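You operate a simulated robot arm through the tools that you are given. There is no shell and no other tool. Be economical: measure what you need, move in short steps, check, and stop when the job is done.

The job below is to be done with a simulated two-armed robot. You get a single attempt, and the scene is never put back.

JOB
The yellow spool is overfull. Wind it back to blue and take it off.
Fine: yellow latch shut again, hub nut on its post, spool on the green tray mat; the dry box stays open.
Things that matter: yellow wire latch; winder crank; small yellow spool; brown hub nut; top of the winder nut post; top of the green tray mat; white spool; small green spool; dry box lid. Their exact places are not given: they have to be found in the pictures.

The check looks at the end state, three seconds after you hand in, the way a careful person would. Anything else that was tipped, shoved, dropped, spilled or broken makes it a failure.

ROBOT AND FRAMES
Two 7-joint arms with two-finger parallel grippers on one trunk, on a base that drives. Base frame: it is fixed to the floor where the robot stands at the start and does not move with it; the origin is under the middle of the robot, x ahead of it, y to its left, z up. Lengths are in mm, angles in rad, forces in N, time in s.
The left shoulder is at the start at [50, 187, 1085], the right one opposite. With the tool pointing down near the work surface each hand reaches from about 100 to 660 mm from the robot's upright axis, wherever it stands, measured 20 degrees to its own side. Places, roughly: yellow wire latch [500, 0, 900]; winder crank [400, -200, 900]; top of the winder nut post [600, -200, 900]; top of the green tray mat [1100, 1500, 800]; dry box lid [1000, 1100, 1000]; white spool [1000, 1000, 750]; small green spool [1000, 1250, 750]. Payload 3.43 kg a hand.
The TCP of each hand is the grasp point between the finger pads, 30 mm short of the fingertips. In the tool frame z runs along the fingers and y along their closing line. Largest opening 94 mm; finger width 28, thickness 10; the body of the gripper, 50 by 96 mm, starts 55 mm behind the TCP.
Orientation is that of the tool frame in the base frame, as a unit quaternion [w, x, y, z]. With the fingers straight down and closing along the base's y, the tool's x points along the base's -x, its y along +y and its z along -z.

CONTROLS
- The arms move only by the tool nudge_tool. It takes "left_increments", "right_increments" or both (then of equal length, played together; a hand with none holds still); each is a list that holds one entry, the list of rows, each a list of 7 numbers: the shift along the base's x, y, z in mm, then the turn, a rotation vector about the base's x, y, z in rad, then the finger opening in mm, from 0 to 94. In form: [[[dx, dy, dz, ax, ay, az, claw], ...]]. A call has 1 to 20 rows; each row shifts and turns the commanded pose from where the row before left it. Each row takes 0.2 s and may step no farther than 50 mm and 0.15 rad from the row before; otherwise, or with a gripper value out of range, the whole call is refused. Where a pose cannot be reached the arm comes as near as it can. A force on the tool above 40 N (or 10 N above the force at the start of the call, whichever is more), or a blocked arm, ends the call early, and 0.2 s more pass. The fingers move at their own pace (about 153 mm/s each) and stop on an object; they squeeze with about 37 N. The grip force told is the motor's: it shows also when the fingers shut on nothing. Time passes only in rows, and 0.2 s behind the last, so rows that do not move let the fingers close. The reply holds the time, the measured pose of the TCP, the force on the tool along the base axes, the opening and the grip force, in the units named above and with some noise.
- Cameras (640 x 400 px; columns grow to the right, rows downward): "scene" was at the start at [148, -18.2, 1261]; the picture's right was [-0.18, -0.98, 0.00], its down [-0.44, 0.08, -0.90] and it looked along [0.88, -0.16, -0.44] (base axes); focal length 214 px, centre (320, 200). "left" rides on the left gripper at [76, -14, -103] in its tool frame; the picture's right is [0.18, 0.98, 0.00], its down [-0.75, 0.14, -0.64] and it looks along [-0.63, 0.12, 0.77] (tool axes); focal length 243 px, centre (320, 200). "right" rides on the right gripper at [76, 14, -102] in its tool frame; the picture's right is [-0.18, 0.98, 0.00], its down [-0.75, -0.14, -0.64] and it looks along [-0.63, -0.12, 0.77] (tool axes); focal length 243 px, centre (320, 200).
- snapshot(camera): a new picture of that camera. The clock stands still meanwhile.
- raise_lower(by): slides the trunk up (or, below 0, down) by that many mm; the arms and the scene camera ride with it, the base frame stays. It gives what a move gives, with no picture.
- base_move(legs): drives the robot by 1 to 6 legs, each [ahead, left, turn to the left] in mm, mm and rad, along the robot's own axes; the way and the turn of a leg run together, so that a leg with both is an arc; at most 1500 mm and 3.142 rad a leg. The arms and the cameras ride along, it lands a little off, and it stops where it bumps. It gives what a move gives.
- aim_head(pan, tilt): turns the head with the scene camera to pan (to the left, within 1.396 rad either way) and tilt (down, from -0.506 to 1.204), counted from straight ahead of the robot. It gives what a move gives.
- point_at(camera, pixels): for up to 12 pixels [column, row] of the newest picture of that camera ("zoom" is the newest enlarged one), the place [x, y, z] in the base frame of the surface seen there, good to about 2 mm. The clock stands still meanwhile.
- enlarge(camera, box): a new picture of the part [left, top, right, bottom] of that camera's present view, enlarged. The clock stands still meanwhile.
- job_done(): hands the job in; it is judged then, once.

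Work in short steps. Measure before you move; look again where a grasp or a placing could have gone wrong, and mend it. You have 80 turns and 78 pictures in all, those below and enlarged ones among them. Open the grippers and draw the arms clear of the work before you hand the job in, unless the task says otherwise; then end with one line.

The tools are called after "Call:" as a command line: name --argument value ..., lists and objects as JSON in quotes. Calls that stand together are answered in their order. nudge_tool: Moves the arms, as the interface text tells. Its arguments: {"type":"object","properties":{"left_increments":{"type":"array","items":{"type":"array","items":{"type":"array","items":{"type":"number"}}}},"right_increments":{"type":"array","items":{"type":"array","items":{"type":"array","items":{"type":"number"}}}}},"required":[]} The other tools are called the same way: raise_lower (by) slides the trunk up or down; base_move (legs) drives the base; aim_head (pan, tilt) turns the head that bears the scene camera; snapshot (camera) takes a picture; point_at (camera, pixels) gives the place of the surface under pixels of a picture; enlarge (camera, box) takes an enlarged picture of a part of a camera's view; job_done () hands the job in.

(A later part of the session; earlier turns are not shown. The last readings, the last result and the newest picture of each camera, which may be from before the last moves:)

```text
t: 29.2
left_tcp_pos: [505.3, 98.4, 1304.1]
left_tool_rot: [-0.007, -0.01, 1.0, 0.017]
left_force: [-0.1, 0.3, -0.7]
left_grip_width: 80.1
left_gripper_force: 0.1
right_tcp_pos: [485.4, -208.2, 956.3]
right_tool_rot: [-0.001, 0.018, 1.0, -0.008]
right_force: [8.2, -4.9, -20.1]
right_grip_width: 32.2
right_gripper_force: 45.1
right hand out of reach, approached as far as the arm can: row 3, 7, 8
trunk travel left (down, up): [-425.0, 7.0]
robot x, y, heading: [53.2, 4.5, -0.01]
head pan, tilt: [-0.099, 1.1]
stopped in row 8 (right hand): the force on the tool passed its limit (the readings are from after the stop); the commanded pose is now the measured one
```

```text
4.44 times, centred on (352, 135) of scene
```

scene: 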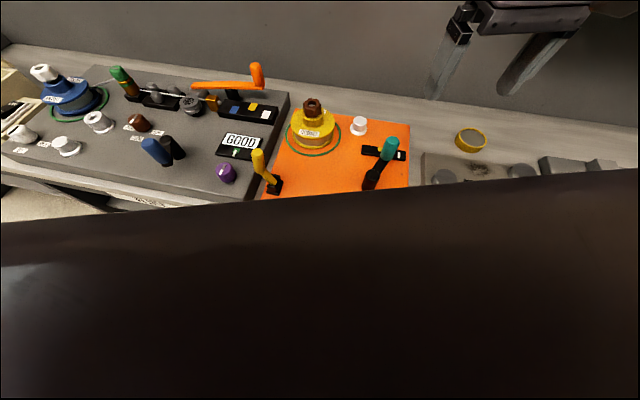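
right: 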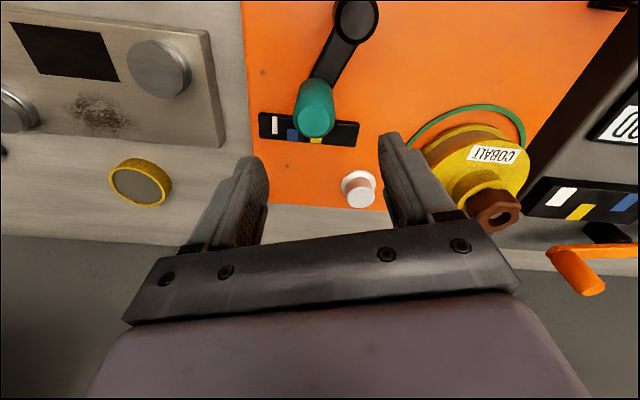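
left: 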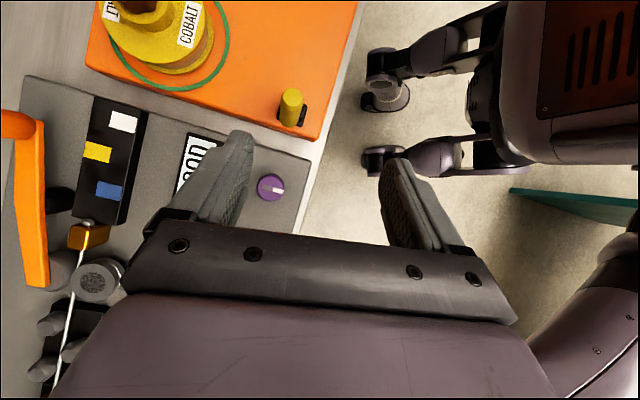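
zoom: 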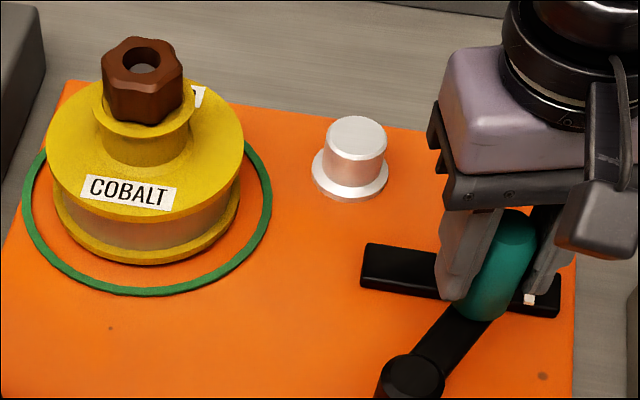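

The hand meets its reach limit again with vertical fingers. I release, rise, and tilt the tool so the fingers point forward-down (about -y), which brings the wrist nearer the shoulder.

Call:
nudge_tool --right_increments '[[[0, 0, 0, 0, 0, 0, 70], [0, 0, 0, 0, 0, 0, 70], [-10, 0, 40, 0, 0, 0, 70], [-10, 0, 40, 0, 0, 0, 70], [0, 0, 0, 0, -0.12, 0, 70], [0, 0, 0, 0, -0.12, 0, 70], [0, 0, 0, 0, -0.12, 0, 70], [0, 0, 0, 0, -0.12, 0, 70], [20, 0, 0, 0, 0, 0, 70], [20, 0, 0, 0, 0, 0, 70], [20, 0, 0, 0, 0, 0, 70], [20, 0, 0, 0, 0, 0, 70]]]'

Call:
snapshot --camera "right"

Call:
enlarge --camera "scene" --box '[280, 90, 424, 180]'

```text
t: 31.8
left_tcp_pos: [503.3, 98.5, 1304.0]
left_tool_rot: [-0.007, -0.009, 1.0, 0.017]
left_force: [-1.0, -0.4, 0.4]
left_grip_width: 80.0
left_gripper_force: 0.1
right_tcp_pos: [543.0, -207.8, 1040.3]
right_tool_rot: [0.237, 0.015, 0.971, -0.002]
right_force: [0.4, -0.8, 0.3]
right_grip_width: 70.5
right_gripper_force: 0.0
trunk travel left (down, up): [-425.0, 7.0]
robot x, y, heading: [52.9, 3.4, -0.013]
head pan, tilt: [-0.099, 1.1]
```

```text
44 pictures are left
```

right: 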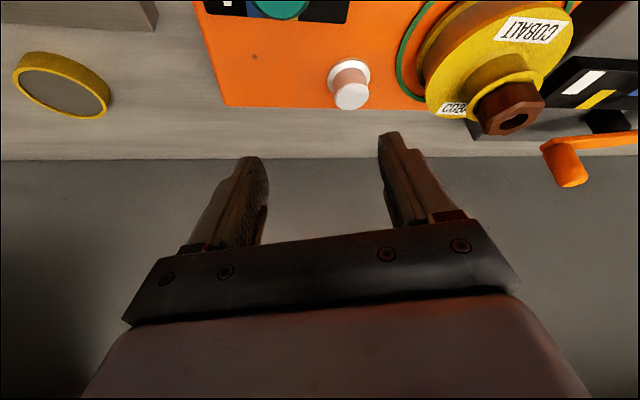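

```text
4.44 times, centred on (352, 135) of scene
```

zoom: 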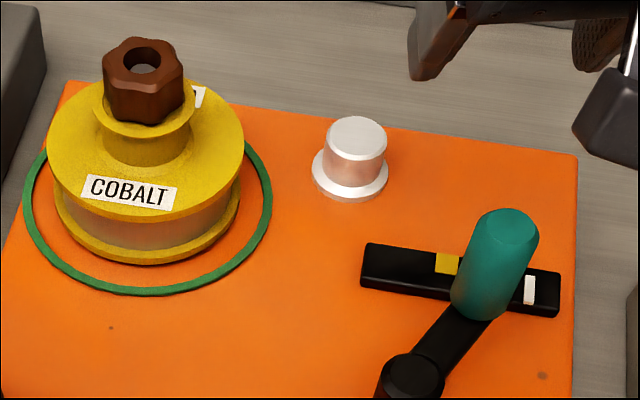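

Tilt works: x=543 reached at z=1040. Measure the knob again, then regrip.

Call:
point_at --camera "zoom" --pixels '[[510, 226], [510, 212], [488, 220], [533, 232], [505, 243], [530, 290]]'

Call:
nudge_tool --right_increments '[[[-28, -2, -30, 0, 0, 0, 70], [-28, -1, -20, 0, 0, 0, 70], [0, 0, -20, 0, 0, 0, 70], [0, 0, -16, 0, 0, 0, 70], [0, 0, 0, 0, 0, 0, 70]]]'

Call:
snapshot --camera "right"

```text
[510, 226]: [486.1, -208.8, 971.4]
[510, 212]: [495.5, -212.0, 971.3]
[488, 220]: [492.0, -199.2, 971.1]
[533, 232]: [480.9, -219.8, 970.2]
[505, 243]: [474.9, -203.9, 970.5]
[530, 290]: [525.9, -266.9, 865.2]
```

```text
t: 33.0
left_tcp_pos: [503.4, 98.0, 1304.4]
left_tool_rot: [-0.006, -0.01, 1.0, 0.017]
left_force: [0.5, -0.2, 0.0]
left_grip_width: 80.0
left_gripper_force: 0.0
right_tcp_pos: [488.7, -209.7, 954.9]
right_tool_rot: [0.239, 0.018, 0.971, -0.003]
right_force: [0.0, 0.8, -0.3]
right_grip_width: 70.0
right_gripper_force: 0.0
trunk travel left (down, up): [-425.0, 7.0]
robot x, y, heading: [57.8, -3.7, -0.007]
head pan, tilt: [-0.099, 1.1]
```

```text
42 pictures are left
```

right: 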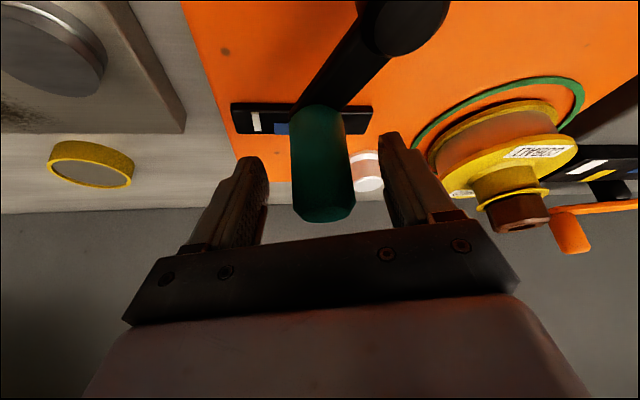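

Knob sits centered between the fingers (322,165). Close and turn half a revolution CCW.

Call:
nudge_tool --right_increments '[[[-2.5, 0.7, 0, 0, 0, 0, 60], [0, 0, 0, 0, 0, 0, 25], [0, 0, 0, 0, 0, 0, 25], [0, 0, 0, 0, 0, 0, 25], [11.8, 16.3, 0, 0, 0, 0, 25], [6.2, 19.1, 0, 0, 0, 0, 25], [0, 20.1, 0, 0, 0, 0, 25], [-6.2, 19.1, 0, 0, 0, 0, 25], [-11.8, 16.3, 0, 0, 0, 0, 25], [-16.3, 11.8, 0, 0, 0, 0, 25], [-19.1, 6.2, 0, 0, 0, 0, 25], [-20.1, 0, 0, 0, 0, 0, 25], [-19.1, -6.2, 0, 0, 0, 0, 25], [-16.3, -11.8, 0, 0, 0, 0, 25]]]'

Call:
enlarge --camera "scene" --box '[280, 90, 424, 180]'

```text
t: 36.0
left_tcp_pos: [504.1, 98.7, 1303.9]
left_tool_rot: [-0.006, -0.01, 1.0, 0.016]
left_force: [-0.3, 0.0, 0.5]
left_grip_width: 79.8
left_gripper_force: 0.1
right_tcp_pos: [385.1, -170.7, 988.3]
right_tool_rot: [0.237, 0.017, 0.971, -0.004]
right_force: [1.3, -0.5, 0.3]
right_grip_width: 25.3
right_gripper_force: 0.1
right hand out of reach, approached as far as the arm can: row 6, 7, 8, 9, 10, 11, 14
trunk travel left (down, up): [-425.0, 7.0]
robot x, y, heading: [58.2, -1.1, -0.007]
head pan, tilt: [-0.099, 1.1]
```

```text
4.44 times, centred on (352, 135) of scene
```

zoom: 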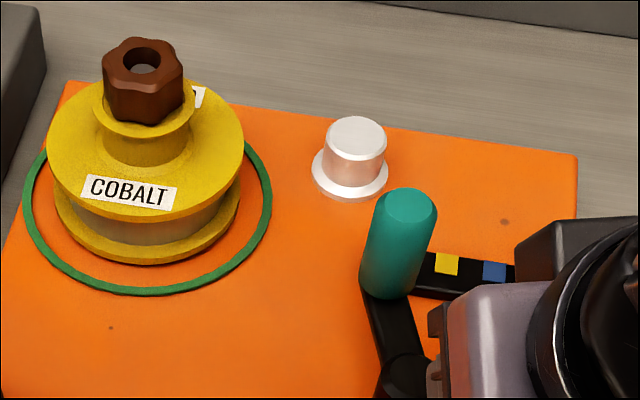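

The hand slid off at the limits; knob now near (505,-140). Readings fit a reach limit of ~465 mm from shoulder to TCP, so a lower shoulder (near hand height) should help. Lift, untilt, then lower the trunk by 200.

Call:
nudge_tool --right_increments '[[[0, -5, 40, 0, 0, 0, 60], [0, -5, 40, 0, 0, 0, 60], [0, -5, 40, 0, 0.12, 0, 60], [0, -5, 40, 0, 0.12, 0, 60], [0, -5, 40, 0, 0.12, 0, 60], [0, -5, 40, 0, 0.12, 0, 60], [0, 0, 15, 0, 0, 0, 60]]]'

Call:
raise_lower --by -200

Call:
nudge_tool --right_increments '[[[20, 0, 0, 0, 0, 0, 70], [20, 0, 0, 0, 0, 0, 70], [20, 0, 0, 0, 0, 0, 70], [20, 0, 0, 0, 0, 0, 70], [20, 0, 0, 0, 0, 0, 70], [20, 0, 0, 0, 0, 0, 70], [20, 0, 0, 0, 0, 0, 70], [20, 0, 0, 0, 0, 0, 70], [20, 0, 0, 0, 0, 0, 70]]]'

```text
t: 37.6
left_tcp_pos: [503.1, 99.4, 1304.4]
left_tool_rot: [-0.007, -0.01, 1.0, 0.017]
left_force: [0.4, 0.0, 0.1]
left_grip_width: 80.1
left_gripper_force: 0.0
right_tcp_pos: [393.6, -198.1, 1241.6]
right_tool_rot: [-0.001, 0.014, 1.0, -0.008]
right_force: [-0.2, 0.1, -0.2]
right_grip_width: 59.8
right_gripper_force: 0.1
right hand out of reach, approached as far as the arm can: row 1
trunk travel left (down, up): [-425.0, 7.0]
robot x, y, heading: [55.0, 2.4, -0.005]
head pan, tilt: [-0.099, 1.1]
```

```text
t: 39.8
left_tcp_pos: [501.2, 98.4, 1104.1]
left_tool_rot: [-0.006, -0.009, 1.0, 0.016]
left_force: [-0.9, -0.3, -0.4]
left_grip_width: 80.0
left_gripper_force: 0.0
right_tcp_pos: [393.7, -197.7, 1040.7]
right_tool_rot: [0.001, 0.015, 1.0, -0.007]
right_force: [0.6, 0.1, -0.6]
right_grip_width: 59.7
right_gripper_force: 0.0
trunk travel left (down, up): [-225.0, 207.0]
robot x, y, heading: [53.8, 1.0, -0.008]
head pan, tilt: [-0.099, 1.1]
```

```text
t: 41.8
left_tcp_pos: [501.9, 99.9, 1105.2]
left_tool_rot: [-0.007, -0.009, 1.0, 0.016]
left_force: [0.2, -0.2, -0.3]
left_grip_width: 79.9
left_gripper_force: 0.0
right_tcp_pos: [518.2, -204.9, 1037.6]
right_tool_rot: [0.0, 0.016, 1.0, -0.007]
right_force: [-0.6, 0.2, 0.2]
right_grip_width: 69.7
right_gripper_force: 0.1
right hand out of reach, approached as far as the arm can: row 6, 7, 8, 9
trunk travel left (down, up): [-225.0, 207.0]
robot x, y, heading: [54.8, 2.6, -0.014]
head pan, tilt: [-0.099, 1.1]
```

With the shoulder lower the reach is less (wrist sphere ≈445 mm, wrist ≈140 above TCP). Best shoulder height for z≈952 is ≈1092: raise trunk by 80 and look at the crank.

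Call:
nudge_tool --right_increments '[[[-40, -10, 20, 0, 0, 0, 70], [-40, -10, 20, 0, 0, 0, 70], [-40, 0, 20, 0, 0, 0, 70], [-30, 0, 0, 0, 0, 0, 70]]]'

Call:
raise_lower --by 80

Call:
enlarge --camera "scene" --box '[280, 60, 440, 160]'

```text
t: 42.8
left_tcp_pos: [502.3, 98.9, 1104.8]
left_tool_rot: [-0.007, -0.009, 1.0, 0.018]
left_force: [-0.1, -0.7, 0.4]
left_grip_width: 80.2
left_gripper_force: 0.1
right_tcp_pos: [368.9, -224.2, 1097.0]
right_tool_rot: [0.001, 0.016, 1.0, -0.007]
right_force: [-1.0, 0.2, 0.5]
right_grip_width: 69.9
right_gripper_force: 0.0
trunk travel left (down, up): [-225.0, 207.0]
robot x, y, heading: [51.5, 0.2, -0.005]
head pan, tilt: [-0.099, 1.1]
```

```text
t: 44.0
left_tcp_pos: [504.1, 99.6, 1184.0]
left_tool_rot: [-0.006, -0.01, 1.0, 0.016]
left_force: [-0.5, 0.3, 0.7]
left_grip_width: 80.2
left_gripper_force: 0.0
right_tcp_pos: [369.3, -224.8, 1176.7]
right_tool_rot: [0.0, 0.015, 1.0, -0.006]
right_force: [-0.4, -0.2, 0.7]
right_grip_width: 69.8
right_gripper_force: 0.0
trunk travel left (down, up): [-305.0, 127.0]
robot x, y, heading: [54.7, -0.6, -0.008]
head pan, tilt: [-0.099, 1.1]
```

```text
4.00 times, centred on (360, 110) of scene
```

zoom: 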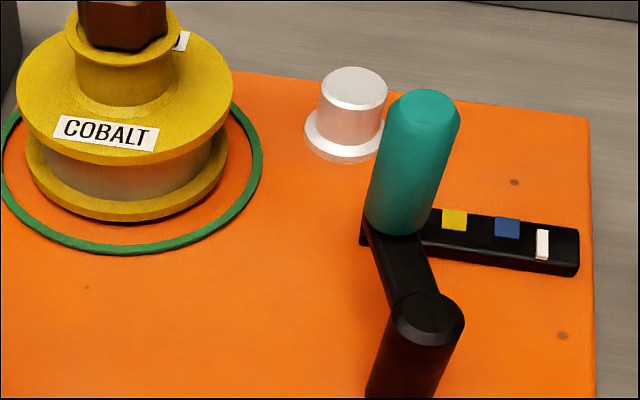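

Call:
point_at --camera "zoom" --pixels '[[424, 107], [424, 92], [397, 104], [452, 112], [428, 312], [542, 244], [507, 228], [454, 220]]'

Call:
nudge_tool --right_increments '[[[33, 20, -35, 0, 0, 0, 70], [33, 20, -35, 0, 0, 0, 70], [33, 20, -35, 0, 0, 0, 70], [30, 18, -30, 0, 0, 0, 70]]]'

Call:
snapshot --camera "right"

```text
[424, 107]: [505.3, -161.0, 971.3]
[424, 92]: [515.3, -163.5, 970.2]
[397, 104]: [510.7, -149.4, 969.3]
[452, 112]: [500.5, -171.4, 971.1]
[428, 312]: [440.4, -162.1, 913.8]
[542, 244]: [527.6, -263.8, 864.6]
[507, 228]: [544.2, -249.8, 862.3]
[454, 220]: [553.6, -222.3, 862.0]
```

```text
refused: row 1 steps farther than a row can; nothing moved
```

```text
39 pictures are left
```

right: 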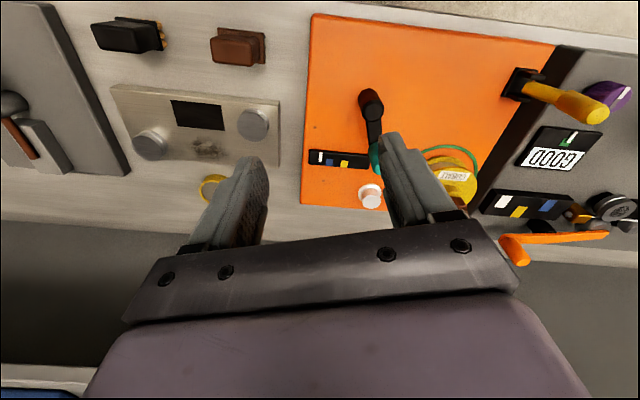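

Knob now at (505,-161). Approach with shorter rows, grip, and turn half a revolution CCW.

Call:
nudge_tool --right_increments '[[[27.1, 12.6, -28, 0, 0, 0, 70], [27.1, 12.6, -28, 0, 0, 0, 70], [27.1, 12.6, -28, 0, 0, 0, 70], [27.1, 12.6, -28, 0, 0, 0, 70], [27.1, 12.4, -28, 0, 0, 0, 70], [0, 0, -29, 0, 0, 0, 70], [0, 0, -29, 0, 0, 0, 70], [0, 0, -27, 0, 0, 0, 70], [0, 0, 0, 0, 0, 0, 70]]]'

Call:
snapshot --camera "right"

```text
t: 46.0
left_tcp_pos: [503.8, 99.5, 1184.2]
left_tool_rot: [-0.006, -0.009, 1.0, 0.017]
left_force: [1.1, -0.7, 0.6]
left_grip_width: 80.1
left_gripper_force: 0.2
right_tcp_pos: [497.7, -166.2, 950.8]
right_tool_rot: [0.001, 0.016, 1.0, -0.006]
right_force: [0.1, -0.1, 0.4]
right_grip_width: 70.2
right_gripper_force: 0.0
right hand out of reach, approached as far as the arm can: row 5
trunk travel left (down, up): [-305.0, 127.0]
robot x, y, heading: [52.1, -1.0, -0.01]
head pan, tilt: [-0.099, 1.1]
```

```text
38 pictures are left
```

right: 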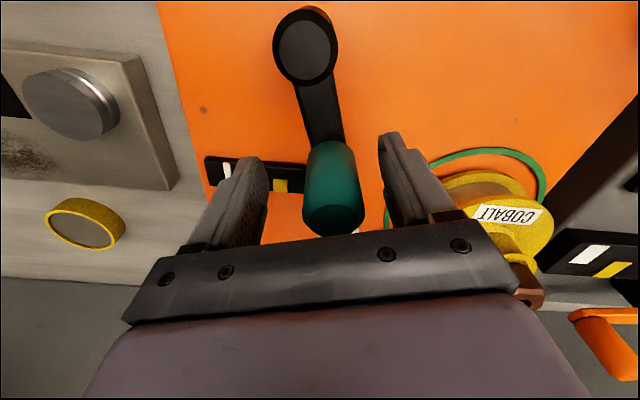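

7 mm short but the knob is still well between the pads. Close and turn.

Call:
nudge_tool --right_increments '[[[0, 2, 0, 0, 0, 0, 25], [0, 2, 0, 0, 0, 0, 25], [0, 0, 0, 0, 0, 0, 25], [-3.2, 19.9, 0, 0, 0, 0, 25], [-9.1, 18, 0, 0, 0, 0, 25], [-14.3, 14.3, 0, 0, 0, 0, 25], [-18, 9.1, 0, 0, 0, 0, 25], [-19.9, 3.2, 0, 0, 0, 0, 25], [-19.9, -3.2, 0, 0, 0, 0, 25], [-18, -9.1, 0, 0, 0, 0, 25], [-14.3, -14.3, 0, 0, 0, 0, 25], [-9.1, -18, 0, 0, 0, 0, 25], [-3.2, -19.9, 0, 0, 0, 0, 25]]]'

Call:
enlarge --camera "scene" --box '[280, 60, 440, 160]'

```text
t: 47.0
left_tcp_pos: [506.0, 98.3, 1182.4]
left_tool_rot: [-0.008, -0.009, 1.0, 0.017]
left_force: [0.3, 0.4, -0.6]
left_grip_width: 80.1
left_gripper_force: 0.1
right_tcp_pos: [498.1, -163.3, 951.2]
right_tool_rot: [0.009, 0.022, 1.0, -0.006]
right_force: [16.5, 1.2, -16.3]
right_grip_width: 35.2
right_gripper_force: 44.9
right hand out of reach, approached as far as the arm can: row 2, 4, 5
trunk travel left (down, up): [-305.0, 127.0]
robot x, y, heading: [50.9, 1.8, -0.002]
head pan, tilt: [-0.099, 1.1]
stopped in row 5 (right hand): the force on the tool passed its limit (the readings are from after the stop); the commanded pose is now the measured one
```

```text
4.00 times, centred on (360, 110) of scene
```

zoom: 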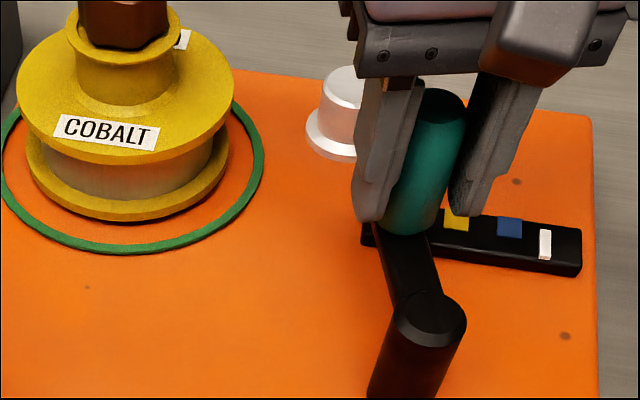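

The right arm is limited inward. I release, lift and drive the robot 170 mm to its left so the crank lies on the right arm's own side.

Call:
nudge_tool --right_increments '[[[0, 0, 0, 0, 0, 0, 75], [0, 0, 0, 0, 0, 0, 75], [0, 0, 40, 0, 0, 0, 75], [-10, -10, 40, 0, 0, 0, 75], [-20, -20, 40, 0, 0, 0, 75], [-20, -20, 40, 0, 0, 0, 75], [-20, -20, 40, 0, 0, 0, 75]]]'

Call:
base_move --legs '[[-10, 0, 0], [0, 170, 0]]'

Call:
aim_head --pan -0.45 --tilt 0.95

Call:
snapshot --camera "scene"

```text
t: 48.6
left_tcp_pos: [501.8, 98.4, 1185.5]
left_tool_rot: [-0.005, -0.009, 1.0, 0.017]
left_force: [-0.4, 1.2, 0.0]
left_grip_width: 79.9
left_gripper_force: 0.0
right_tcp_pos: [422.0, -226.7, 1152.7]
right_tool_rot: [0.008, 0.02, 1.0, -0.007]
right_force: [0.2, -0.9, -0.4]
right_grip_width: 74.9
right_gripper_force: 0.1
trunk travel left (down, up): [-305.0, 127.0]
robot x, y, heading: [54.2, -2.5, -0.009]
head pan, tilt: [-0.099, 1.1]
```

```text
t: 50.4
left_tcp_pos: [493.4, 275.4, 1184.7]
left_tool_rot: [-0.006, -0.013, 1.0, 0.016]
left_force: [0.2, 0.0, 0.1]
left_grip_width: 79.8
left_gripper_force: 0.1
right_tcp_pos: [413.4, -51.9, 1153.2]
right_tool_rot: [0.008, 0.019, 1.0, -0.007]
right_force: [-0.2, 0.6, -0.8]
right_grip_width: 75.3
right_gripper_force: 0.0
trunk travel left (down, up): [-305.0, 127.0]
robot x, y, heading: [43.9, 171.1, -0.004]
head pan, tilt: [-0.099, 1.1]
```

```text
t: 51.3
left_tcp_pos: [493.0, 273.9, 1183.2]
left_tool_rot: [-0.006, -0.012, 1.0, 0.017]
left_force: [1.0, -0.1, 0.1]
left_grip_width: 79.8
left_gripper_force: 0.0
right_tcp_pos: [414.4, -52.5, 1153.4]
right_tool_rot: [0.008, 0.019, 1.0, -0.006]
right_force: [-0.3, -0.3, 0.8]
right_grip_width: 74.8
right_gripper_force: 0.0
trunk travel left (down, up): [-305.0, 127.0]
robot x, y, heading: [48.3, 175.1, -0.003]
head pan, tilt: [-0.45, 0.949]
```

```text
36 pictures are left
```

scene: 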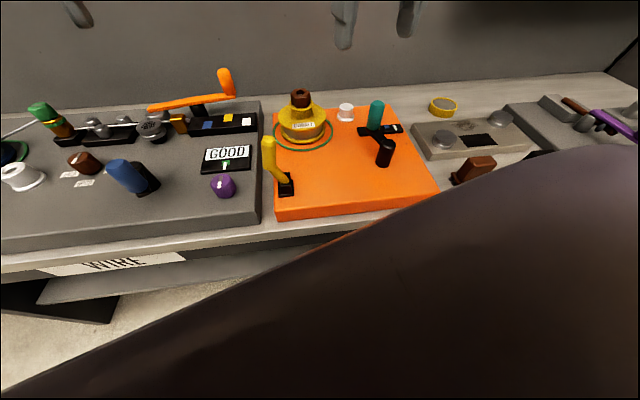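

Call:
enlarge --camera "scene" --box '[270, 80, 430, 180]'

Call:
point_at --camera "zoom" --pixels '[[426, 92], [426, 82], [402, 92], [448, 92], [460, 245], [302, 118], [120, 50], [120, 40]]'

```text
4.00 times, centred on (350, 130) of scene
```

zoom: 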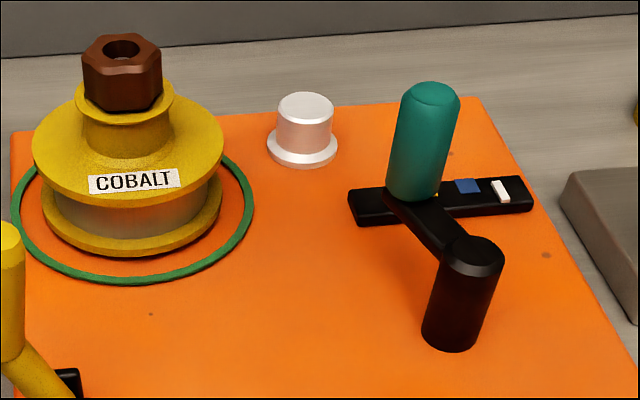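

```text
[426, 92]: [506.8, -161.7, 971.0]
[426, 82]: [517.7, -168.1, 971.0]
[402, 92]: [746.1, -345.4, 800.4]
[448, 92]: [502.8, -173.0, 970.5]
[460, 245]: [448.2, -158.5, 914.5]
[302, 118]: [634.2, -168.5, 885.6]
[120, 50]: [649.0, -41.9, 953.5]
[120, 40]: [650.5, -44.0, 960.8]
```

Knob at ~(504,-163). Approach and grip.

Call:
nudge_tool --right_increments '[[[22.5, -27.6, -27, 0, 0, 0, 70], [22.5, -27.6, -27, 0, 0, 0, 70], [22.5, -27.6, -27, 0, 0, 0, 70], [22.5, -27.6, -27, 0, 0, 0, 70], [0, 0, -24, 0, 0, 0, 70], [0, 0, -24, 0, 0, 0, 70], [0, 0, -24, 0, 0, 0, 70], [0, 0, -23, 0, 0, 0, 70], [0, 0, 0, 0, 0, 0, 25], [0, 0, 0, 0, 0, 0, 25], [0, 0, 0, 0, 0, 0, 25]]]'

Call:
snapshot --camera "right"

```text
t: 53.7
left_tcp_pos: [494.1, 273.4, 1183.2]
left_tool_rot: [-0.006, -0.012, 1.0, 0.017]
left_force: [0.2, 0.0, 1.0]
left_grip_width: 80.0
left_gripper_force: 0.3
right_tcp_pos: [504.8, -165.3, 949.6]
right_tool_rot: [0.008, 0.019, 1.0, -0.006]
right_force: [1.4, -0.3, -2.0]
right_grip_width: 31.9
right_gripper_force: 45.0
trunk travel left (down, up): [-305.0, 127.0]
robot x, y, heading: [45.9, 172.5, -0.006]
head pan, tilt: [-0.45, 0.949]
```

```text
34 pictures are left
```

right: 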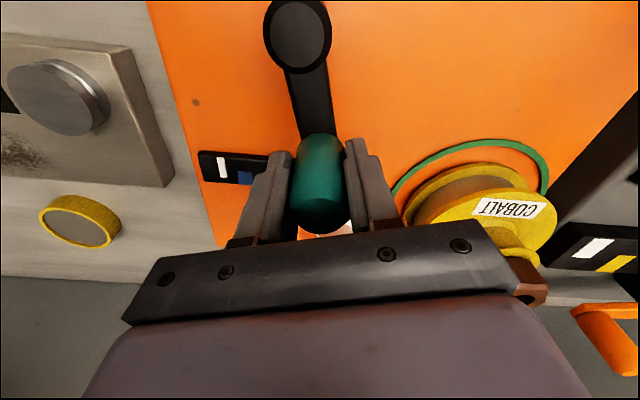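

No reach complaint here and the knob is gripped. Turn half a revolution CCW from θ≈0.

Call:
nudge_tool --right_increments '[[[-3.2, 19.9, 0, 0, 0, 0, 25], [-9.1, 18, 0, 0, 0, 0, 25], [-14.3, 14.3, 0, 0, 0, 0, 25], [-18, 9.1, 0, 0, 0, 0, 25], [-19.9, 3.2, 0, 0, 0, 0, 25], [-19.9, -3.2, 0, 0, 0, 0, 25], [-18, -9.1, 0, 0, 0, 0, 25], [-14.3, -14.3, 0, 0, 0, 0, 25], [-9.1, -18, 0, 0, 0, 0, 25], [-3.2, -19.9, 0, 0, 0, 0, 25]]]'

Call:
enlarge --camera "scene" --box '[270, 80, 430, 180]'

```text
t: 55.0
left_tcp_pos: [494.1, 274.4, 1184.3]
left_tool_rot: [-0.007, -0.012, 1.0, 0.017]
left_force: [1.1, 0.0, 0.0]
left_grip_width: 79.9
left_gripper_force: 0.1
right_tcp_pos: [425.5, -98.4, 950.3]
right_tool_rot: [0.005, 0.018, 1.0, -0.001]
right_force: [-2.3, 3.2, -10.4]
right_grip_width: 31.7
right_gripper_force: 45.2
trunk travel left (down, up): [-305.0, 127.0]
robot x, y, heading: [44.1, 174.4, 0.0]
head pan, tilt: [-0.45, 0.949]
stopped in row 6 (right hand): the force on the tool passed its limit (the readings are from after the stop); the commanded pose is now the measured one
```

```text
4.00 times, centred on (350, 130) of scene
```

zoom: 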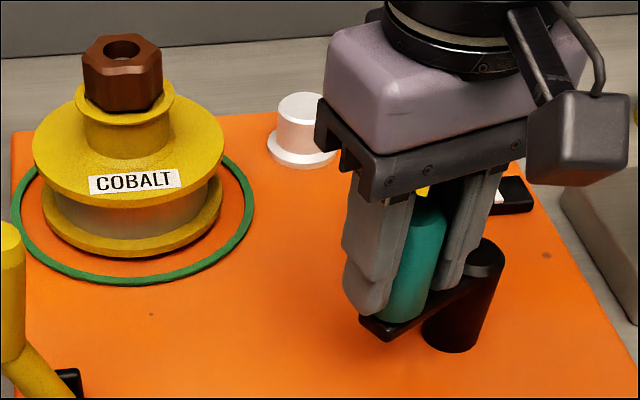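

Force limit tripped at θ≈1.8 (radial offset). Continue with re-centred, smaller steps.

Call:
nudge_tool --right_increments '[[[0, -1.5, 0, 0, 0, 0, 25], [-11.8, -5, 0, 0, 0, 0, 25], [-13.7, -8.4, 0, 0, 0, 0, 25], [-11.2, -11.6, 0, 0, 0, 0, 25], [-7.9, -14, 0, 0, 0, 0, 25], [-4.3, -15.5, 0, 0, 0, 0, 25], [-0.2, -16.1, 0, 0, 0, 0, 25], [3.7, -15.6, 0, 0, 0, 0, 25], [7.5, -14.3, 0, 0, 0, 0, 25]]]'

Call:
enlarge --camera "scene" --box '[270, 80, 430, 180]'

```text
t: 55.8
left_tcp_pos: [493.2, 275.9, 1184.3]
left_tool_rot: [-0.007, -0.013, 1.0, 0.016]
left_force: [0.1, 0.4, 0.5]
left_grip_width: 80.1
left_gripper_force: 0.0
right_tcp_pos: [402.8, -108.5, 949.6]
right_tool_rot: [0.001, 0.015, 1.0, 0.0]
right_force: [-5.0, 5.0, -4.1]
right_grip_width: 31.7
right_gripper_force: 44.7
trunk travel left (down, up): [-305.0, 127.0]
robot x, y, heading: [49.4, 174.2, -0.002]
head pan, tilt: [-0.45, 0.949]
stopped in row 3 (right hand): the force on the tool passed its limit (the readings are from after the stop); the commanded pose is now the measured one
```

```text
4.00 times, centred on (350, 130) of scene
```

zoom: 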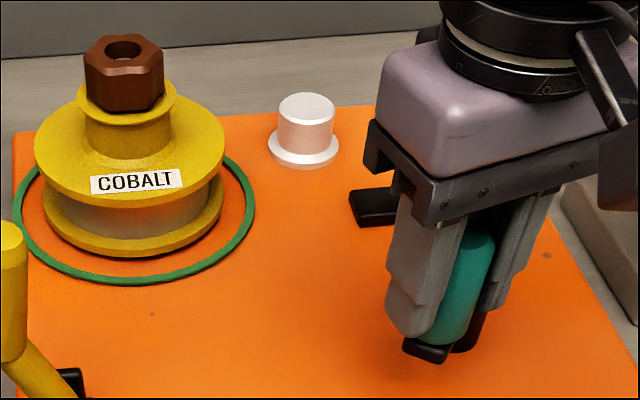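

Go slower, 0.12 rad per row.

Call:
nudge_tool --right_increments '[[[0, 0, 0, 0, 0, 0, 25], [-5.3, -6.9, 0, 0, 0, 0, 25], [-5.5, -5.5, 0, 0, 0, 0, 25], [-4.7, -6.1, 0, 0, 0, 0, 25], [-4, -6.6, 0, 0, 0, 0, 25], [-3.1, -7.1, 0, 0, 0, 0, 25], [-2.3, -7.4, 0, 0, 0, 0, 25], [-1.4, -7.6, 0, 0, 0, 0, 25], [-0.5, -7.8, 0, 0, 0, 0, 25], [0.5, -7.6, 0, 0, 0, 0, 25], [1.3, -7.6, 0, 0, 0, 0, 25], [2.3, -7.4, 0, 0, 0, 0, 25], [3.1, -7, 0, 0, 0, 0, 25], [4, -6.7, 0, 0, 0, 0, 25], [4.7, -6.1, 0, 0, 0, 0, 25], [5.4, -5.5, 0, 0, 0, 0, 25]]]'

Call:
enlarge --camera "scene" --box '[270, 80, 430, 180]'

```text
t: 59.2
left_tcp_pos: [491.6, 275.7, 1184.4]
left_tool_rot: [-0.005, -0.012, 1.0, 0.017]
left_force: [0.0, 0.3, -0.5]
left_grip_width: 80.0
left_gripper_force: 0.0
right_tcp_pos: [397.8, -211.3, 949.7]
right_tool_rot: [0.003, 0.017, 1.0, 0.0]
right_force: [-8.3, -2.4, 15.1]
right_grip_width: 31.1
right_gripper_force: 44.9
trunk travel left (down, up): [-305.0, 127.0]
robot x, y, heading: [45.3, 174.6, -0.001]
head pan, tilt: [-0.45, 0.949]
```

```text
4.00 times, centred on (350, 130) of scene
```

zoom: 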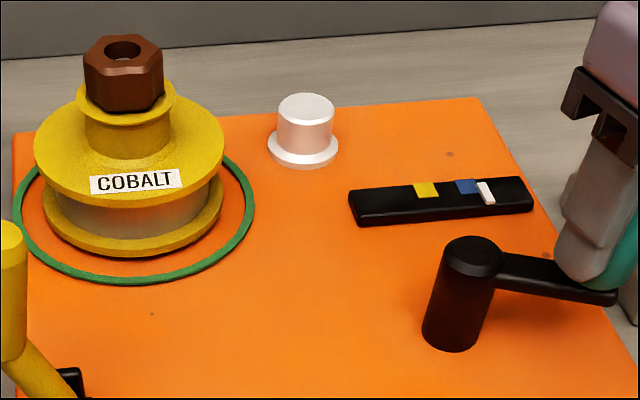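

Slow works. Pointer (486,193) is nearing blue (468,187); about 4.5 rad more. Continue 3.2 rad at 0.16 rad per row.

Call:
nudge_tool --right_increments '[[[7.9, -6.5, 0, 0, 0, 0, 25], [9.2, -4.9, 0, 0, 0, 0, 25], [9.7, -3.3, 0, 0, 0, 0, 25], [10.2, -1.7, 0, 0, 0, 0, 25], [10.3, -0.1, 0, 0, 0, 0, 25], [10.2, 1.5, 0, 0, 0, 0, 25], [9.7, 3.2, 0, 0, 0, 0, 25], [9.3, 4.6, 0, 0, 0, 0, 25], [8.3, 6.1, 0, 0, 0, 0, 25], [7.2, 7.3, 0, 0, 0, 0, 25], [6, 8.4, 0, 0, 0, 0, 25], [4.6, 9.3, 0, 0, 0, 0, 25], [3, 9.8, 0, 0, 0, 0, 25], [1.5, 10.2, 0, 0, 0, 0, 25], [-0.2, 10.3, 0, 0, 0, 0, 25], [-1.9, 10.2, 0, 0, 0, 0, 25], [-3.4, 9.7, 0, 0, 0, 0, 25], [-5, 9, 0, 0, 0, 0, 25], [-6.3, 8.2, 0, 0, 0, 0, 25], [-7.5, 7, 0, 0, 0, 0, 25]]]'

Call:
enlarge --camera "scene" --box '[270, 80, 430, 180]'

```text
t: 63.4
left_tcp_pos: [493.7, 273.3, 1183.4]
left_tool_rot: [-0.007, -0.012, 1.0, 0.018]
left_force: [0.0, 0.4, -0.2]
left_grip_width: 80.0
left_gripper_force: 0.0
right_tcp_pos: [484.9, -112.7, 951.2]
right_tool_rot: [0.0, 0.016, 1.0, 0.001]
right_force: [1.1, -3.4, -15.8]
right_grip_width: 31.3
right_gripper_force: 45.6
trunk travel left (down, up): [-305.0, 127.0]
robot x, y, heading: [43.3, 180.1, -0.008]
head pan, tilt: [-0.45, 0.949]
```

```text
4.00 times, centred on (350, 130) of scene
```

zoom: 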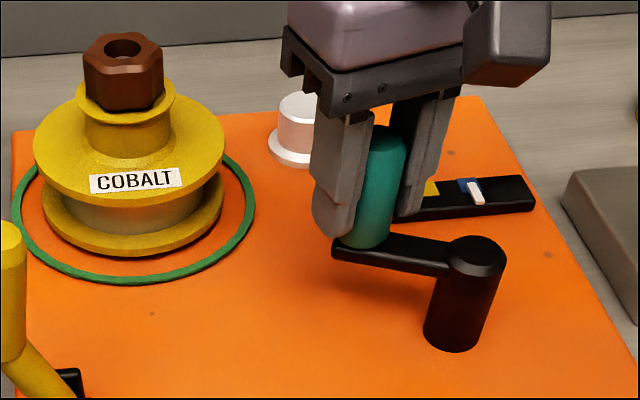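

Pointer (475,191) now on the blue's edge. Another ~1.3 rad, slow.

Call:
nudge_tool --right_increments '[[[-7, 4.6, 0, 0, 0, 0, 25], [-7.4, 3.9, 0, 0, 0, 0, 25], [-7.9, 2.8, 0, 0, 0, 0, 25], [-8.2, 1.8, 0, 0, 0, 0, 25], [-8.3, 0.7, 0, 0, 0, 0, 25], [-8.3, -0.4, 0, 0, 0, 0, 25], [-8.2, -1.4, 0, 0, 0, 0, 25], [-8, -2.5, 0, 0, 0, 0, 25], [-7.6, -3.6, 0, 0, 0, 0, 25], [-7, -4.4, 0, 0, 0, 0, 25]]]'

Call:
nudge_tool --right_increments '[[[0, 0, 0, 0, 0, 0, 75], [0, 0, 0, 0, 0, 0, 75], [0, 0, 40, 0, 0, 0, 75], [0, 0, 40, 0, 0, 0, 75], [-20, 0, 40, 0, 0, 0, 75], [-20, 0, 40, 0, 0, 0, 75], [0, 0, 40, 0, 0, 0, 75]]]'

Call:
enlarge --camera "scene" --box '[340, 100, 420, 150]'

```text
t: 65.6
left_tcp_pos: [492.6, 276.0, 1183.8]
left_tool_rot: [-0.006, -0.012, 1.0, 0.015]
left_force: [-0.7, -1.2, -0.2]
left_grip_width: 79.8
left_gripper_force: 0.2
right_tcp_pos: [401.5, -110.5, 951.0]
right_tool_rot: [0.0, 0.017, 1.0, -0.001]
right_force: [-15.4, 21.5, -4.8]
right_grip_width: 31.4
right_gripper_force: 44.9
trunk travel left (down, up): [-305.0, 127.0]
robot x, y, heading: [44.6, 173.6, -0.003]
head pan, tilt: [-0.45, 0.949]
```

```text
t: 67.2
left_tcp_pos: [493.7, 274.3, 1184.3]
left_tool_rot: [-0.006, -0.012, 1.0, 0.016]
left_force: [0.2, -0.3, 0.1]
left_grip_width: 79.9
left_gripper_force: 0.1
right_tcp_pos: [363.4, -114.0, 1151.6]
right_tool_rot: [0.001, 0.017, 1.0, 0.001]
right_force: [-0.4, -0.9, 0.7]
right_grip_width: 75.0
right_gripper_force: 0.1
trunk travel left (down, up): [-305.0, 127.0]
robot x, y, heading: [45.9, 176.9, -0.004]
head pan, tilt: [-0.45, 0.949]
```

```text
8.00 times, centred on (380, 125) of scene
```

zoom: 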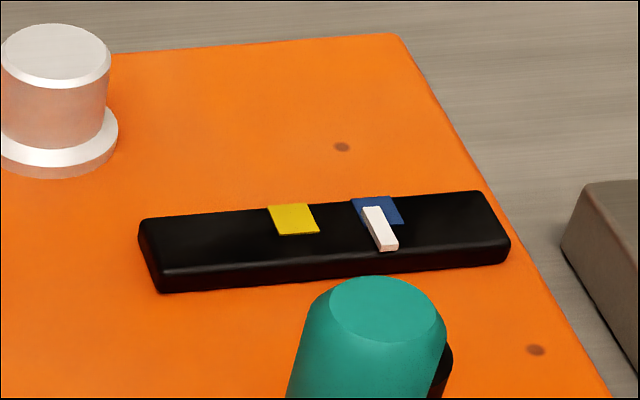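

Pointer (380,228) now sits centred over blue (377,210). Next, shut the latch with the left hand: drive back 175 mm to the right and look.

Call:
base_move --legs '[[0, -175, 0]]'

Call:
aim_head --pan 0.1 --tilt 0.95

Call:
enlarge --camera "scene" --box '[220, 80, 412, 200]'

```text
t: 68.7
left_tcp_pos: [492.5, 97.7, 1182.7]
left_tool_rot: [-0.006, -0.012, 1.0, 0.016]
left_force: [-0.7, 0.9, -0.4]
left_grip_width: 80.1
left_gripper_force: 0.1
right_tcp_pos: [361.4, -290.4, 1151.1]
right_tool_rot: [0.001, 0.017, 1.0, 0.0]
right_force: [0.5, 0.6, -0.1]
right_grip_width: 74.9
right_gripper_force: 0.0
trunk travel left (down, up): [-305.0, 127.0]
robot x, y, heading: [43.0, 0.5, -0.001]
head pan, tilt: [-0.45, 0.949]
```

```text
t: 69.7
left_tcp_pos: [491.9, 98.2, 1184.2]
left_tool_rot: [-0.007, -0.011, 1.0, 0.017]
left_force: [-0.2, 0.3, -0.1]
left_grip_width: 80.2
left_gripper_force: 0.0
right_tcp_pos: [359.6, -291.1, 1151.5]
right_tool_rot: [0.001, 0.017, 1.0, 0.001]
right_force: [-0.2, 0.6, -0.3]
right_grip_width: 75.0
right_gripper_force: 0.0
trunk travel left (down, up): [-305.0, 127.0]
robot x, y, heading: [41.1, 0.1, -0.009]
head pan, tilt: [0.099, 0.949]
```

```text
3.33 times, centred on (316, 140) of scene
```

zoom: 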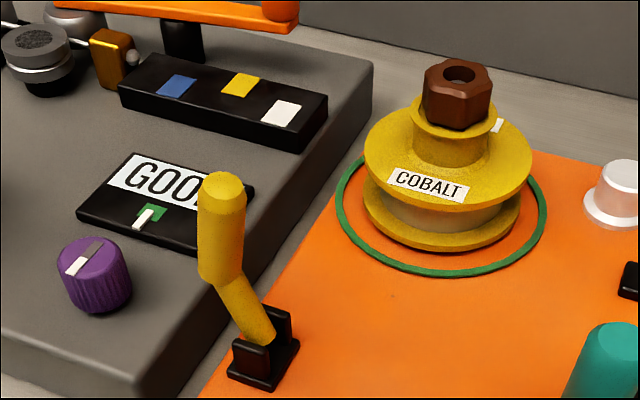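

Call:
point_at --camera "zoom" --pixels '[[222, 185], [222, 210], [220, 240], [220, 270], [240, 240], [250, 310], [205, 230], [460, 75], [455, 100], [430, 95], [490, 85]]'

```text
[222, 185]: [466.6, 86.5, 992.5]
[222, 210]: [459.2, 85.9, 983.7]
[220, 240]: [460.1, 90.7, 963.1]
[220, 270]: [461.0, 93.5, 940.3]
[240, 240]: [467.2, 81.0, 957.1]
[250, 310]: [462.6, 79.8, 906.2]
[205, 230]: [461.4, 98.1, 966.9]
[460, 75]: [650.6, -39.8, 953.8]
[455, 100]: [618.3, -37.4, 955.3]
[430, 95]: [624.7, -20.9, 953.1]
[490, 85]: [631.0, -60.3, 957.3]
```

The open handle stands near-vertical at about (471,90), top z 993. I'll bring the closed left fingers down on its +y side and push it over toward -y.

Call:
nudge_tool --left_increments '[[[-5, 25, 0, 0, 0, 0, 0], [-5, 22, -30, 0, 0, 0, 0], [-3, 0, -40, 0, 0, 0, 0], [0, 0, -40, 0, 0, 0, 0], [0, 0, -40, 0, 0, 0, 0], [0, 0, -40, 0, 0, 0, 0], [0, 0, -10, 0, 0, 0, 0]]]'

Call:
enlarge --camera "scene" --box '[220, 80, 412, 200]'

```text
t: 71.3
left_tcp_pos: [478.0, 144.1, 984.1]
left_tool_rot: [-0.006, -0.012, 1.0, 0.016]
left_force: [-0.8, 0.0, 0.3]
left_grip_width: 0.3
left_gripper_force: 33.4
right_tcp_pos: [360.3, -290.6, 1151.6]
right_tool_rot: [0.001, 0.017, 1.0, 0.001]
right_force: [0.0, 0.7, 0.4]
right_grip_width: 75.1
right_gripper_force: 0.0
trunk travel left (down, up): [-305.0, 127.0]
robot x, y, heading: [40.3, 0.6, -0.005]
head pan, tilt: [0.099, 0.949]
```

```text
3.33 times, centred on (316, 140) of scene
```

zoom: 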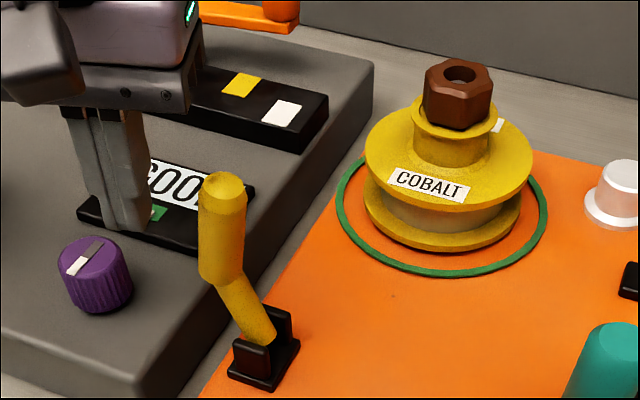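

Fingers are behind the handle. Push toward -y, descending in the later part.

Call:
nudge_tool --left_increments '[[[-2, -10, 0, 0, 0, 0, 0], [-2, -10, 0, 0, 0, 0, 0], [-2, -10, 0, 0, 0, 0, 0], [-2, -10, 0, 0, 0, 0, 0], [-2, -10, 0, 0, 0, 0, 0], [-2, -10, 0, 0, 0, 0, 0], [-2, -10, 0, 0, 0, 0, 0], [-2, -10, 0, 0, 0, 0, 0], [-2, -10, -3, 0, 0, 0, 0], [-2, -10, -5, 0, 0, 0, 0], [-2, -10, -6, 0, 0, 0, 0]]]'

Call:
enlarge --camera "scene" --box '[220, 80, 412, 200]'

```text
t: 73.7
left_tcp_pos: [455.3, 35.7, 970.3]
left_tool_rot: [-0.007, -0.011, 1.0, 0.016]
left_force: [0.7, -0.1, 0.7]
left_grip_width: 0.0
left_gripper_force: 33.6
right_tcp_pos: [362.3, -291.1, 1151.0]
right_tool_rot: [0.001, 0.018, 1.0, 0.001]
right_force: [0.0, -0.7, -0.5]
right_grip_width: 75.1
right_gripper_force: 0.0
trunk travel left (down, up): [-305.0, 127.0]
robot x, y, heading: [42.1, -2.5, -0.009]
head pan, tilt: [0.099, 0.949]
```

```text
3.33 times, centred on (316, 140) of scene
```

zoom: 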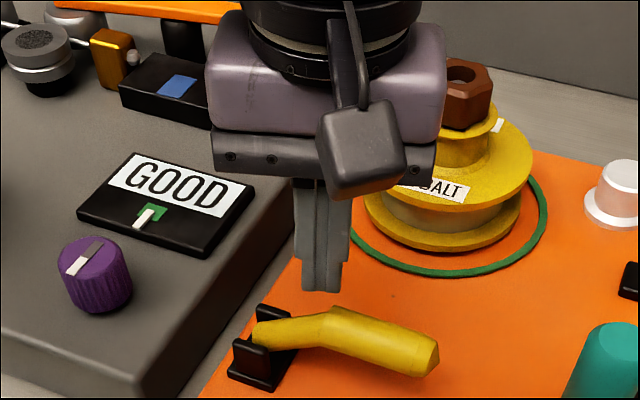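

The latch fell shut. Lift the left hand and check the handle height and gauge.

Call:
point_at --camera "zoom" --pixels '[[370, 330], [400, 345], [345, 320]]'

Call:
nudge_tool --left_increments '[[[0, 0, 45, 0, 0, 0, 40], [0, 0, 45, 0, 0, 0, 70], [0, 30, 35, 0, 0, 0, 70], [0, 30, 35, 0, 0, 0, 70], [0, 30, 30, 0, 0, 0, 70]]]'

Call:
aim_head --pan -0.2 --tilt 0.95

Call:
snapshot --camera "scene"

```text
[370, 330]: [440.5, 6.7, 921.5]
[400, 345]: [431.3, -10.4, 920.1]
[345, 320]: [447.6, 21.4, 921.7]
```

```text
t: 74.9
left_tcp_pos: [457.1, 121.2, 1167.2]
left_tool_rot: [-0.007, -0.011, 1.0, 0.016]
left_force: [-0.4, -0.2, -0.5]
left_grip_width: 70.2
left_gripper_force: 0.1
right_tcp_pos: [360.7, -289.5, 1151.2]
right_tool_rot: [0.0, 0.017, 1.0, 0.0]
right_force: [-0.1, 1.2, -0.4]
right_grip_width: 74.9
right_gripper_force: 0.1
trunk travel left (down, up): [-305.0, 127.0]
robot x, y, heading: [45.8, -3.4, -0.003]
head pan, tilt: [0.099, 0.949]
```

```text
t: 75.7
left_tcp_pos: [456.5, 122.3, 1166.9]
left_tool_rot: [-0.006, -0.011, 1.0, 0.017]
left_force: [-0.5, 0.6, -0.3]
left_grip_width: 70.2
left_gripper_force: 0.1
right_tcp_pos: [361.0, -291.0, 1152.4]
right_tool_rot: [0.001, 0.018, 1.0, 0.001]
right_force: [-0.4, -0.1, 0.3]
right_grip_width: 75.2
right_gripper_force: 0.2
trunk travel left (down, up): [-305.0, 127.0]
robot x, y, heading: [48.8, -3.5, -0.005]
head pan, tilt: [-0.201, 0.949]
```

```text
25 pictures are left
```

scene: 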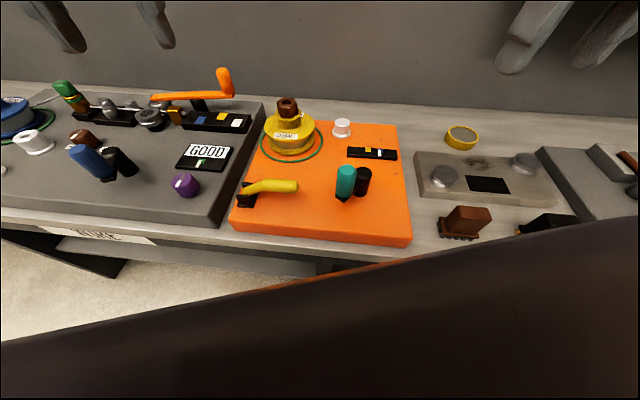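

Latch is shut exactly as before (z 921). For the far nut, I turn the robot right so the left shoulder comes nearer the bench: back 40, right 200, turn -0.8, then in again.

Call:
base_move --legs '[[-40, 0, 0], [0, -200, 0], [0, 0, -0.8], [28, 29, 0]]'

Call:
aim_head --pan 0.9 --tilt 0.8

Call:
snapshot --camera "scene"

```text
t: 80.4
left_tcp_pos: [392.6, -418.9, 1166.2]
left_tool_rot: [0.001, 0.388, 0.921, 0.018]
left_force: [-0.1, 1.1, -0.3]
left_grip_width: 70.1
left_gripper_force: 0.2
right_tcp_pos: [24.0, -628.9, 1152.1]
right_tool_rot: [0.001, 0.416, 0.91, 0.0]
right_force: [0.9, -0.2, 0.0]
right_grip_width: 75.2
right_gripper_force: 0.1
trunk travel left (down, up): [-305.0, 127.0]
robot x, y, heading: [17.6, -201.2, -0.828]
head pan, tilt: [-0.201, 0.949]
stopped in leg 4: the robot was blocked; the commanded pose is now the measured one
```

```text
t: 81.7
left_tcp_pos: [393.3, -419.4, 1166.1]
left_tool_rot: [0.0, 0.388, 0.922, 0.018]
left_force: [-0.1, 0.9, 0.3]
left_grip_width: 70.1
left_gripper_force: 0.1
right_tcp_pos: [24.0, -629.4, 1150.9]
right_tool_rot: [0.0, 0.416, 0.91, -0.001]
right_force: [0.1, 0.1, 0.8]
right_grip_width: 74.9
right_gripper_force: 0.1
trunk travel left (down, up): [-305.0, 127.0]
robot x, y, heading: [18.9, -197.8, -0.826]
head pan, tilt: [0.901, 0.799]
```

```text
24 pictures are left
```

scene: 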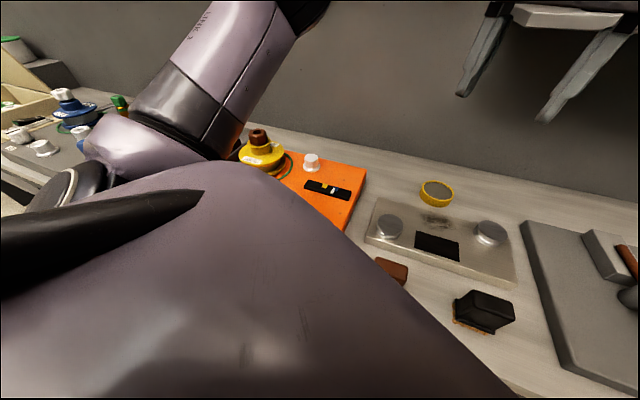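

Robot is at heading -0.83 with left shoulder ≈ (189,-110). Move the left hand high over toward the nut, turning the yaw back and tilting 0.36 forward.

Call:
nudge_tool --left_increments '[[[0, 38, 0, 0, 0, 0.083, 80], [0, 38, 0, 0, 0, 0.083, 80], [10, 38, 0, 0, 0, 0.083, 80], [20, 38, 0, 0, 0, 0.083, 80], [20, 38, 0, 0, 0, 0.083, 80], [20, 38, 0, 0, 0, 0.083, 80], [20, 38, 0, 0, 0, 0.083, 80], [20, 38, -5, 0, 0, 0.083, 80], [20, 38, -10, 0, 0, 0.083, 80], [20, 37, -10, 0, 0, 0.083, 80], [15, 0, -10, 0, -0.12, 0, 80], [15, 0, -10, 0, -0.12, 0, 80], [15, 0, -10, 0, -0.12, 0, 80]]]'

Call:
snapshot --camera "left"

Call:
point_at --camera "left" --pixels '[[320, 100], [320, 130], [320, 160]]'

```text
t: 84.5
left_tcp_pos: [601.1, -138.0, 1077.1]
left_tool_rot: [0.172, -0.02, 0.985, 0.013]
left_force: [0.5, 0.6, -0.2]
left_grip_width: 80.3
left_gripper_force: 0.0
left hand out of reach, approached as far as the arm can: row 7, 8, 9, 10
right_tcp_pos: [24.1, -629.8, 1150.9]
right_tool_rot: [0.0, 0.415, 0.91, -0.001]
right_force: [-0.6, 0.8, 0.4]
right_grip_width: 75.0
right_gripper_force: 0.1
trunk travel left (down, up): [-305.0, 127.0]
robot x, y, heading: [19.8, -196.9, -0.826]
head pan, tilt: [0.901, 0.799]
```

```text
23 pictures are left
```

left: 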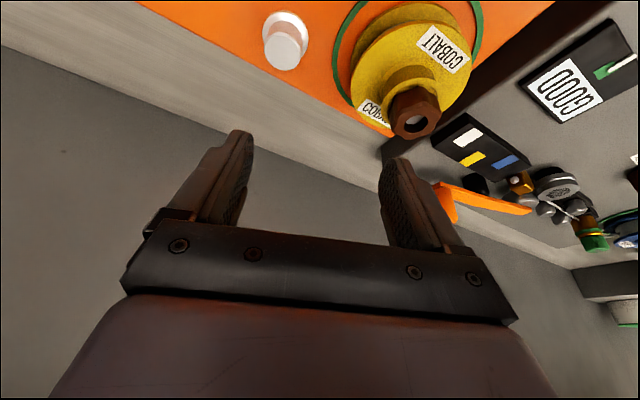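

```text
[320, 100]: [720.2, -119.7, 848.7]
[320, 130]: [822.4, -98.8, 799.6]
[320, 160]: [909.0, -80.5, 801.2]
```

Hand is at (601,-138,1077). Measure the nut and post from this view.

Call:
point_at --camera "left" --pixels '[[392, 118], [437, 120], [415, 138], [412, 103], [415, 90], [284, 48], [268, 40], [305, 45], [285, 68]]'

Call:
nudge_tool --left_increments '[[[5, 30, -10, 0, 0, 0, 80], [5, 30, -10, 0, 0, 0, 80], [5, 30, -10, 0, 0, 0, 80], [5, 8, -10, 0, 0, 0, 80], [5, 0, -10, 0, 0, 0, 80]]]'

Call:
snapshot --camera "left"

```text
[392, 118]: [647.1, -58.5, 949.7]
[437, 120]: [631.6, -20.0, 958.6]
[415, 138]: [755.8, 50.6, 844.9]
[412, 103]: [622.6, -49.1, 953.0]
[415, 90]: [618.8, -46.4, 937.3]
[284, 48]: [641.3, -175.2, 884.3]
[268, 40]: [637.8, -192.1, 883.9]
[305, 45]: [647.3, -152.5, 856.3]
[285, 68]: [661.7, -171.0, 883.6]
```

```text
t: 85.7
left_tcp_pos: [628.4, -39.2, 1027.0]
left_tool_rot: [0.172, -0.019, 0.985, 0.014]
left_force: [0.5, -0.2, 0.0]
left_grip_width: 80.2
left_gripper_force: 0.0
right_tcp_pos: [24.4, -629.2, 1151.2]
right_tool_rot: [0.001, 0.415, 0.91, 0.0]
right_force: [-0.1, 0.7, -0.6]
right_grip_width: 75.0
right_gripper_force: 0.1
trunk travel left (down, up): [-305.0, 127.0]
robot x, y, heading: [18.4, -197.9, -0.825]
head pan, tilt: [0.901, 0.799]
```

```text
22 pictures are left
```

left: 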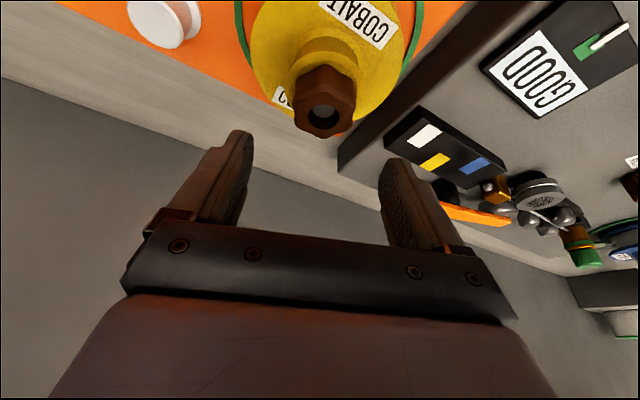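

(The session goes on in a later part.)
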